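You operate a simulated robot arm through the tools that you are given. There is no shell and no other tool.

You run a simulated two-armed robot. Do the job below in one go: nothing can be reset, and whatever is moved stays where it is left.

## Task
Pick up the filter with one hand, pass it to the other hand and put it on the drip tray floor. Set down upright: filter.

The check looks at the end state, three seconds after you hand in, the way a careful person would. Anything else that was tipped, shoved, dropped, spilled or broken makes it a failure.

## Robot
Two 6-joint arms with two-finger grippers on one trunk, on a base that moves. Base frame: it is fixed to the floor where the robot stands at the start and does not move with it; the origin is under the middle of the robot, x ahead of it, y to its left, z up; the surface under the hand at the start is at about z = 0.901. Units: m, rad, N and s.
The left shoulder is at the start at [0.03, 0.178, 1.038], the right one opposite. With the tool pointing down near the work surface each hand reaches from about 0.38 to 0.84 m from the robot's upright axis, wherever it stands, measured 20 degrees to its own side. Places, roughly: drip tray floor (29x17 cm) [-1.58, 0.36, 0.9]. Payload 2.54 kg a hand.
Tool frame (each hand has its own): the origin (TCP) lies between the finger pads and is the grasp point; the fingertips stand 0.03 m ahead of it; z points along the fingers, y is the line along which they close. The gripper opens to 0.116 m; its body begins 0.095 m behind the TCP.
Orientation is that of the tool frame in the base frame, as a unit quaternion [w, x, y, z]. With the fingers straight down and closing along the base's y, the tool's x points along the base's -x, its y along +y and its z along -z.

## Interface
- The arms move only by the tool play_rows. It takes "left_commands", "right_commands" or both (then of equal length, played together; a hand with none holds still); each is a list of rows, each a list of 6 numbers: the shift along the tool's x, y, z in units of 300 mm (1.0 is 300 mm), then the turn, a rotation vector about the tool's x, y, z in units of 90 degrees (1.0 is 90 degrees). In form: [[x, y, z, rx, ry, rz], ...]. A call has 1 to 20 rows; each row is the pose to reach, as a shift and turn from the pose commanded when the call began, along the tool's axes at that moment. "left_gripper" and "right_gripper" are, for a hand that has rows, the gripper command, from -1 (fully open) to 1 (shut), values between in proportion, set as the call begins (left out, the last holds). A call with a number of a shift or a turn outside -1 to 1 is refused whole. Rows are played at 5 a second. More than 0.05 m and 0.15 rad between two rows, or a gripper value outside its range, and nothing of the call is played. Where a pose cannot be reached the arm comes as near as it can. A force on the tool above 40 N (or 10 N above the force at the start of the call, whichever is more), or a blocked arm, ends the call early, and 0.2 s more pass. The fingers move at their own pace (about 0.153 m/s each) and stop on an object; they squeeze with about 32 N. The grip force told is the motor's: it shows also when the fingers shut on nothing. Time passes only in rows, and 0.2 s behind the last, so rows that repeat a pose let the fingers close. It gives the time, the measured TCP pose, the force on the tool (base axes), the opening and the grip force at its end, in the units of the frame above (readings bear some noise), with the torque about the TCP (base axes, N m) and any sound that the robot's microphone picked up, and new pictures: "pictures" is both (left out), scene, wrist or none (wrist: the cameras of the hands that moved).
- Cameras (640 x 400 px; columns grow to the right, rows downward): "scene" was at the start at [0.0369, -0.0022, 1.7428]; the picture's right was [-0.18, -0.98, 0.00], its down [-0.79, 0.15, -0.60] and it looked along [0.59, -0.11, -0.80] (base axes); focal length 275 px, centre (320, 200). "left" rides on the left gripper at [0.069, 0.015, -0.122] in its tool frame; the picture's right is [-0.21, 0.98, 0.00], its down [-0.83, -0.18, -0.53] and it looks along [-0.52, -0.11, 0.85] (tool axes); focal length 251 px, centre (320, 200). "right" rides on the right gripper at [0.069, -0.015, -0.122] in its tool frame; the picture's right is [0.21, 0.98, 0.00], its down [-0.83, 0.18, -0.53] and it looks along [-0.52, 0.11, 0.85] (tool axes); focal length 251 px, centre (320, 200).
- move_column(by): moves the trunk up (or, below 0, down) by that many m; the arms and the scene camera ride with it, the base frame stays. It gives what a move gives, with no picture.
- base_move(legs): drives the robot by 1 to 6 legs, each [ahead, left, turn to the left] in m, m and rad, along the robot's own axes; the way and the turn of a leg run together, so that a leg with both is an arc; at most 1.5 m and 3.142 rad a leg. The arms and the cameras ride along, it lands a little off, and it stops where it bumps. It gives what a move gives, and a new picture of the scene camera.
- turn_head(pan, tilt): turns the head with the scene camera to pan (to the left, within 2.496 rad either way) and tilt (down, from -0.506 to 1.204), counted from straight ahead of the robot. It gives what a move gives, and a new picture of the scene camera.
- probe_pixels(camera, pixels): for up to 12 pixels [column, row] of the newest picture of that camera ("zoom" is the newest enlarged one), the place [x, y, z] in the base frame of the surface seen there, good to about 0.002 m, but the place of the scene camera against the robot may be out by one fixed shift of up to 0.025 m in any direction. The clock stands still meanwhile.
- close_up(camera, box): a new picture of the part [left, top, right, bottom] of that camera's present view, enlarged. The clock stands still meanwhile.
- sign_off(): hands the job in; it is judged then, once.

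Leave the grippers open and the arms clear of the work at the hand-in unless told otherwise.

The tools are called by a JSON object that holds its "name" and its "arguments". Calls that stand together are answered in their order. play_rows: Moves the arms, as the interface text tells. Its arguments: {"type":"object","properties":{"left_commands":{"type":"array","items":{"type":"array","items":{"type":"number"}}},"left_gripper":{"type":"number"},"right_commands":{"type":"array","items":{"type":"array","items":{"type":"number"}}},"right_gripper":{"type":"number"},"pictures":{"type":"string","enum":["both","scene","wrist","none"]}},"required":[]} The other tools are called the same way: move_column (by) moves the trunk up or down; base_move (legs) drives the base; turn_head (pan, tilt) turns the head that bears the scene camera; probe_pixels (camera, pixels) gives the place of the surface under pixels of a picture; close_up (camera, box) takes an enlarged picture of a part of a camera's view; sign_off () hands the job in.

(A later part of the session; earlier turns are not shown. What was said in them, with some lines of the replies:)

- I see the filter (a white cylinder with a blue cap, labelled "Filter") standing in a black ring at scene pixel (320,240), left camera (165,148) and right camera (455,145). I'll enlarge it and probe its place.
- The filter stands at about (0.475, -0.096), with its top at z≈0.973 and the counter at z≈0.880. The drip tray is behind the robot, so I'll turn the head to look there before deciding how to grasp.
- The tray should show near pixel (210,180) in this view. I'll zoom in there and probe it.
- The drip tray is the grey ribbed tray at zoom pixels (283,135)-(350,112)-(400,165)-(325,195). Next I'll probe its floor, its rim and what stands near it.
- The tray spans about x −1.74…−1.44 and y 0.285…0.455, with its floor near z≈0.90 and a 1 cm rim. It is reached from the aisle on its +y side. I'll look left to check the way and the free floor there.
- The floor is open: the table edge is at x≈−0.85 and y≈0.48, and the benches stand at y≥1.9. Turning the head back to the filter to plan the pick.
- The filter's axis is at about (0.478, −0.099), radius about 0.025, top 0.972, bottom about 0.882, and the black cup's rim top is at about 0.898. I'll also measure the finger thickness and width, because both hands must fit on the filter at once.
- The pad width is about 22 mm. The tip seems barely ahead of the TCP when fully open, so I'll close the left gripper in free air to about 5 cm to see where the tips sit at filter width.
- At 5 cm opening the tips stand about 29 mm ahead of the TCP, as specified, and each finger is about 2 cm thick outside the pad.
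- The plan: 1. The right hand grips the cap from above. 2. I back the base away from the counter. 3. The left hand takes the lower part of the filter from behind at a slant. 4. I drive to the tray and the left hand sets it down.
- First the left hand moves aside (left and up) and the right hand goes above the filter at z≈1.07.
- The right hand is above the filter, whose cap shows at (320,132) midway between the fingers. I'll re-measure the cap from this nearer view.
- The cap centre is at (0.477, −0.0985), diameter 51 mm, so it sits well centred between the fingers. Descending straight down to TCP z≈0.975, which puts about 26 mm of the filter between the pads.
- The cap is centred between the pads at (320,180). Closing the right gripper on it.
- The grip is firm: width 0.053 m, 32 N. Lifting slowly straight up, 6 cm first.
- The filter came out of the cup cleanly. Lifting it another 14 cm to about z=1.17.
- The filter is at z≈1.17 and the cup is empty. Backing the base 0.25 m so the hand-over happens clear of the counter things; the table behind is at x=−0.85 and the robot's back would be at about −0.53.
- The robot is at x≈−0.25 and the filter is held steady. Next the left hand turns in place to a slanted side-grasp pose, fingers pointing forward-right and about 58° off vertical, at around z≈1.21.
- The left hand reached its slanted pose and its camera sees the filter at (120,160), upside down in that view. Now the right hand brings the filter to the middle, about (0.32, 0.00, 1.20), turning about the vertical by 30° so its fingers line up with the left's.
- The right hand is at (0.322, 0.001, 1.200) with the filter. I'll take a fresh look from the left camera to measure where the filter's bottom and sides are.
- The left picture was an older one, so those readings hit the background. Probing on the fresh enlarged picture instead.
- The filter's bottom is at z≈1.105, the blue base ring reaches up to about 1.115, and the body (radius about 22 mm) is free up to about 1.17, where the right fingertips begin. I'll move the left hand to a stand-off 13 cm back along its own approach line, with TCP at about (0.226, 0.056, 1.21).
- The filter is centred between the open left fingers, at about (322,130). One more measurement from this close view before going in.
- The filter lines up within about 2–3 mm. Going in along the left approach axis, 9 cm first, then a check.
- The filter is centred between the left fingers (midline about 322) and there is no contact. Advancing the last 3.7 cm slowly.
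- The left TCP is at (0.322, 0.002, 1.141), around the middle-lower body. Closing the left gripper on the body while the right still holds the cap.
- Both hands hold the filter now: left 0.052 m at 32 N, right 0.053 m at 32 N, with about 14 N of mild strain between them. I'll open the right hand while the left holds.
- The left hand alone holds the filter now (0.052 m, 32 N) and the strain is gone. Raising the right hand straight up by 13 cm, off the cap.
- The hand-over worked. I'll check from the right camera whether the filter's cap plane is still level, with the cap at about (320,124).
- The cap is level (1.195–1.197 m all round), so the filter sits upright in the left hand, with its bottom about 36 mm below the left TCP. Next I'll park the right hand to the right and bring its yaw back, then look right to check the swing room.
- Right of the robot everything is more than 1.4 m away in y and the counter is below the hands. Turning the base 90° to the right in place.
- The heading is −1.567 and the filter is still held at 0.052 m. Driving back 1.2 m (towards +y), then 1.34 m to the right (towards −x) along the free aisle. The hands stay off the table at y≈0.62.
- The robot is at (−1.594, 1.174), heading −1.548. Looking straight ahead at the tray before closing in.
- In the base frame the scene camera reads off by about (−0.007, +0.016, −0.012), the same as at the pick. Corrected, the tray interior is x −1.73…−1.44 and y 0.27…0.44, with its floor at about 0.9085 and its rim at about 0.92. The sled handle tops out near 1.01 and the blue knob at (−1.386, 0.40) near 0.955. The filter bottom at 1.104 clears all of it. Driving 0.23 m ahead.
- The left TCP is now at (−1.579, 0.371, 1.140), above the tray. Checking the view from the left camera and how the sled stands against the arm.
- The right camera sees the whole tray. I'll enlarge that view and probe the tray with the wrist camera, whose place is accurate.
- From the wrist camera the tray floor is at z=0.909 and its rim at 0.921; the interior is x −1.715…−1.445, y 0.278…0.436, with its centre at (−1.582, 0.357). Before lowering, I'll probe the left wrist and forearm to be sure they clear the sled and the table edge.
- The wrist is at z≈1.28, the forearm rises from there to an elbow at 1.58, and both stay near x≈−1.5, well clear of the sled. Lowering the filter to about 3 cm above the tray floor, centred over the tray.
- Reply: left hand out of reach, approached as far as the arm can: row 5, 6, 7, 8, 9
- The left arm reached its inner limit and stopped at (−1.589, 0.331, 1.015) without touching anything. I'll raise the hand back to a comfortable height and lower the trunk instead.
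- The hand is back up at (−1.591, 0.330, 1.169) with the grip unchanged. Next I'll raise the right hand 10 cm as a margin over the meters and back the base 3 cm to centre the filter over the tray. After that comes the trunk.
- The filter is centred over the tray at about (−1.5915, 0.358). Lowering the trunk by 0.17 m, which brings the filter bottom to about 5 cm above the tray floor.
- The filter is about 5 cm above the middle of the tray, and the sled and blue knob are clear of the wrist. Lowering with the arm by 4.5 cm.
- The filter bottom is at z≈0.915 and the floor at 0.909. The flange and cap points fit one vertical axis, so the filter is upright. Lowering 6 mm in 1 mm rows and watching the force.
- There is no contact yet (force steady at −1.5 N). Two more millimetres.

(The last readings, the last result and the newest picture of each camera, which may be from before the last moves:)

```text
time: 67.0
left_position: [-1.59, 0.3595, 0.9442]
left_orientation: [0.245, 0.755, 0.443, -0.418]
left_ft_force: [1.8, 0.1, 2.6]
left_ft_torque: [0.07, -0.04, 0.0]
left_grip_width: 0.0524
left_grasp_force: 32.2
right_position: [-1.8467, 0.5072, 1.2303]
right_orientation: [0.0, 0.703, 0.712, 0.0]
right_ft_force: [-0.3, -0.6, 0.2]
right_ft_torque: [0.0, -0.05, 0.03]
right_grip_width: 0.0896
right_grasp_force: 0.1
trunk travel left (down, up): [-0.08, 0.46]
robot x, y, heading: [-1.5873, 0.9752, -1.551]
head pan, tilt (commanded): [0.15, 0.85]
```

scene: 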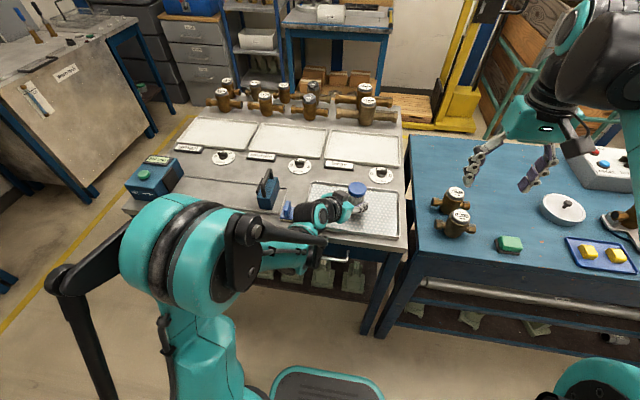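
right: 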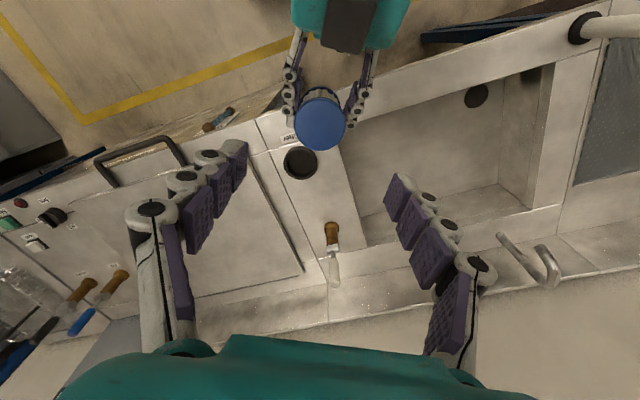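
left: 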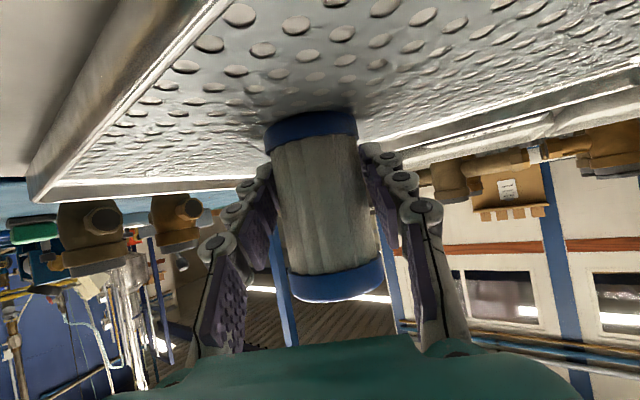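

Contact: the vertical force went from −1.5 N to +2.6 N, so the filter stands on the tray floor. Opening the left gripper gently, a few millimetres first.

{"name": "play_rows", "arguments": {"left_commands": [[0, 0, 0, 0, 0, 0], [0, 0, 0, 0, 0, 0], [0, 0, 0, 0, 0, 0]], "left_gripper": -0.05, "pictures": "wrist"}}

```text
time: 67.8
left_position: [-1.5893, 0.3612, 0.9446]
left_orientation: [0.245, 0.755, 0.443, -0.417]
left_ft_force: [0.0, 0.3, 0.1]
left_ft_torque: [-0.03, 0.01, -0.03]
left_grip_width: 0.0609
left_grasp_force: 0.0
right_position: [-1.8466, 0.5075, 1.2301]
right_orientation: [0.0, 0.702, 0.712, 0.0]
right_ft_force: [0.9, 1.4, 0.2]
right_ft_torque: [-0.01, 0.0, 0.0]
right_grip_width: 0.09
right_grasp_force: 0.1
trunk travel left (down, up): [-0.08, 0.46]
robot x, y, heading: [-1.5879, 0.9811, -1.554]
head pan, tilt (commanded): [0.15, 0.85]
```

left: 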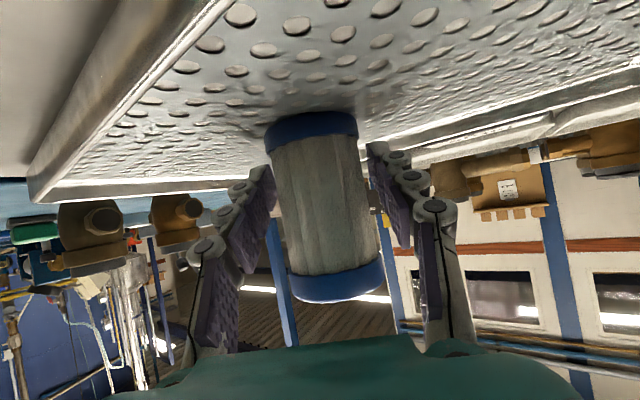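

The filter stands free (the gap shows on both sides). Opening wider, then drawing back along the approach line.

{"name": "play_rows", "arguments": {"left_commands": [[0, 0, 0, 0, 0, 0], [0, 0, 0, 0, 0, 0], [0, 0, -0.02, 0, 0, 0], [0, 0, -0.05, 0, 0, 0], [0, 0, -0.09, 0, 0, 0], [0, 0, -0.14, 0, 0, 0], [0, 0, -0.2, 0, 0, 0], [0, 0, -0.27, 0, 0, 0], [0, 0, -0.33, 0, 0, 0], [0, 0, -0.33, 0, 0, 0]], "left_gripper": -0.55}}

```text
time: 70.0
left_position: [-1.5482, 0.433, 0.9979]
left_orientation: [0.246, 0.754, 0.443, -0.418]
left_ft_force: [0.2, -0.6, -0.6]
left_ft_torque: [0.01, 0.01, 0.0]
left_grip_width: 0.0902
left_grasp_force: 0.1
right_position: [-1.8473, 0.5079, 1.2304]
right_orientation: [0.0, 0.702, 0.712, -0.001]
right_ft_force: [1.0, 1.0, -0.2]
right_ft_torque: [0.02, 0.05, 0.01]
right_grip_width: 0.0896
right_grasp_force: 0.1
trunk travel left (down, up): [-0.08, 0.46]
robot x, y, heading: [-1.5899, 0.9734, -1.553]
head pan, tilt (commanded): [0.15, 0.85]
```

scene: 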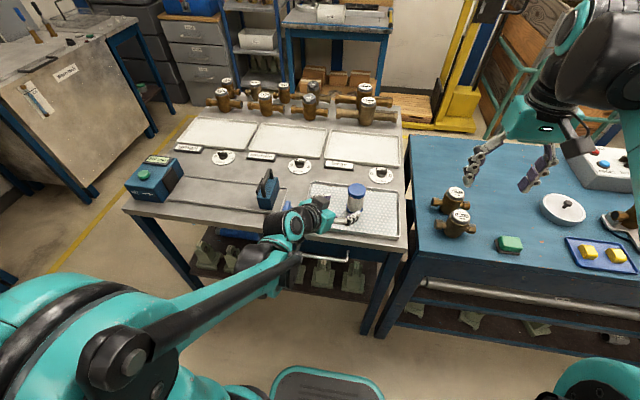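
left: 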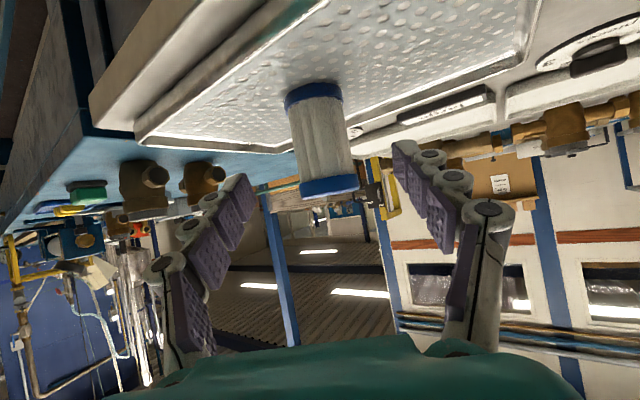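

The filter stands upright on the tray with the hand 10 cm back. Raising the trunk to lift both hands clear.

{"name": "move_column", "arguments": {"by": 0.17}}

{"name": "base_move", "arguments": {"legs": [[-0.3, 0, 0]]}}

```text
time: 71.9
left_position: [-1.5488, 0.4318, 1.1679]
left_orientation: [0.245, 0.755, 0.442, -0.418]
left_ft_force: [0.2, -0.3, 1.2]
left_ft_torque: [-0.01, 0.0, 0.01]
left_grip_width: 0.0901
left_grasp_force: 0.1
right_position: [-1.8458, 0.5071, 1.3999]
right_orientation: [0.001, 0.702, 0.712, 0.0]
right_ft_force: [-0.3, -0.4, 1.0]
right_ft_torque: [0.03, -0.02, 0.0]
right_grip_width: 0.0898
right_grasp_force: 0.1
trunk travel left (down, up): [-0.25, 0.29]
robot x, y, heading: [-1.5888, 0.9786, -1.554]
head pan, tilt (commanded): [0.15, 0.85]
```

```text
time: 74.0
left_position: [-1.5548, 0.7392, 1.1676]
left_orientation: [0.246, 0.755, 0.442, -0.418]
left_ft_force: [0.0, 0.1, 0.0]
left_ft_torque: [0.01, 0.03, 0.0]
left_grip_width: 0.0899
left_grasp_force: 0.1
right_position: [-1.853, 0.8153, 1.3998]
right_orientation: [0.0, 0.703, 0.711, 0.0]
right_ft_force: [-0.2, 0.0, -0.3]
right_ft_torque: [-0.05, 0.05, 0.0]
right_grip_width: 0.0902
right_grasp_force: 0.1
trunk travel left (down, up): [-0.25, 0.29]
robot x, y, heading: [-1.5913, 1.2809, -1.558]
head pan, tilt (commanded): [0.15, 0.85]
```

scene: 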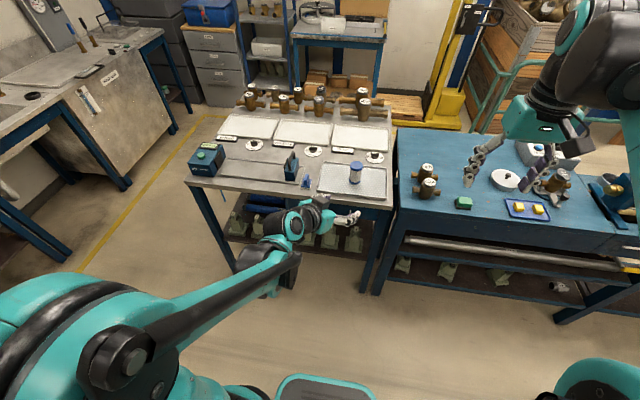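

Both hands are clear of the table. I'll check the filter's final stance in a close-up and open both grippers fully.

{"name": "play_rows", "arguments": {"left_commands": [[0, 0, 0, 0, 0, 0], [0, 0, 0, 0, 0, 0], [0, 0, 0, 0, 0, 0]], "right_commands": [[0, 0, 0, 0, 0, 0], [0, 0, 0, 0, 0, 0], [0, 0, 0, 0, 0, 0]], "left_gripper": -1, "right_gripper": -1, "pictures": "both"}}

{"name": "close_up", "arguments": {"camera": "scene", "box": [280, 130, 440, 230]}}

```text
time: 74.8
left_position: [-1.5552, 0.7365, 1.1682]
left_orientation: [0.245, 0.755, 0.442, -0.418]
left_ft_force: [-0.8, -0.1, -0.8]
left_ft_torque: [0.0, 0.02, -0.01]
left_grip_width: 0.1158
left_grasp_force: 0.0
right_position: [-1.8511, 0.8145, 1.4006]
right_orientation: [0.0, 0.703, 0.711, -0.001]
right_ft_force: [0.1, -0.9, -0.2]
right_ft_torque: [0.02, 0.02, -0.01]
right_grip_width: 0.1159
right_grasp_force: 0.0
trunk travel left (down, up): [-0.25, 0.29]
robot x, y, heading: [-1.5944, 1.2814, -1.56]
head pan, tilt (commanded): [0.15, 0.85]
```

scene: 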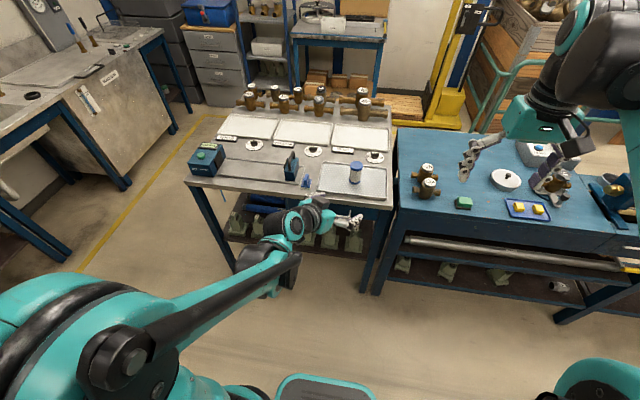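
right: 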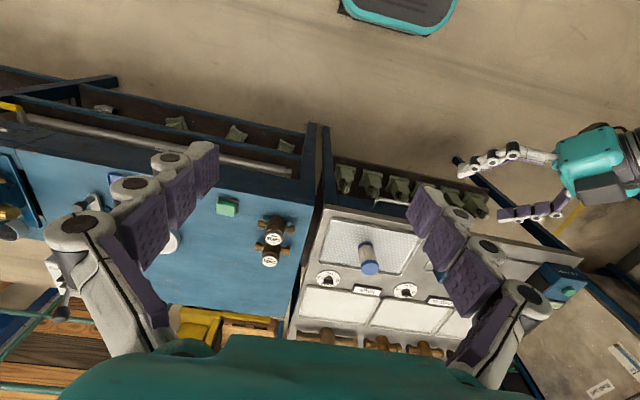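
left: 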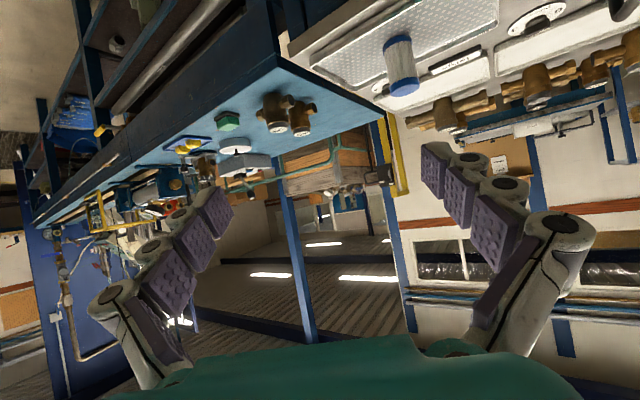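

```text
4.00 times, centred on (360, 180) of scene
```

zoom: 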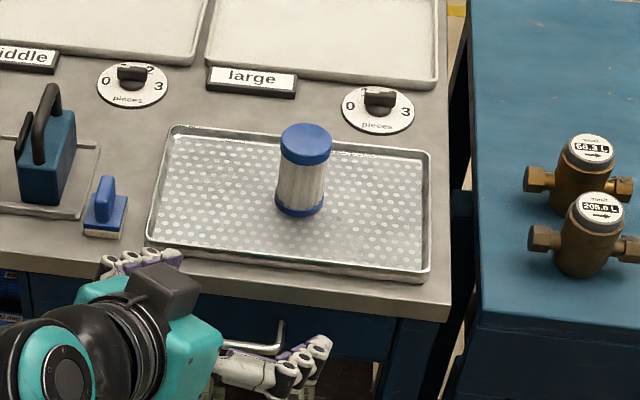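

The close-up shows the filter standing upright, cap up, in the middle of the drip tray floor. The sled, knob and meters are where they were. Both grippers are fully open and the arms are clear of the table, so I'm handing in.

{"name": "sign_off", "arguments": {}}

```text
The job is handed in.
```

The filter is standing upright, cap up, in the middle of the drip tray floor. I have handed the job in, but no result of the check came back.

- **Pick-up and pass:** The right hand lifted the filter out of its cup by the cap. The left hand then took it by the body in mid-air and set it down on the tray.
- **One hitch:** While lowering over the tray, the left arm ran out of reach. I raised it again and lowered the trunk instead; nothing was touched.
- **Surroundings:** In the last pictures, nothing else looks moved or tipped.
- **Robot now:** Both grippers are fully open and the arms are clear of the table.
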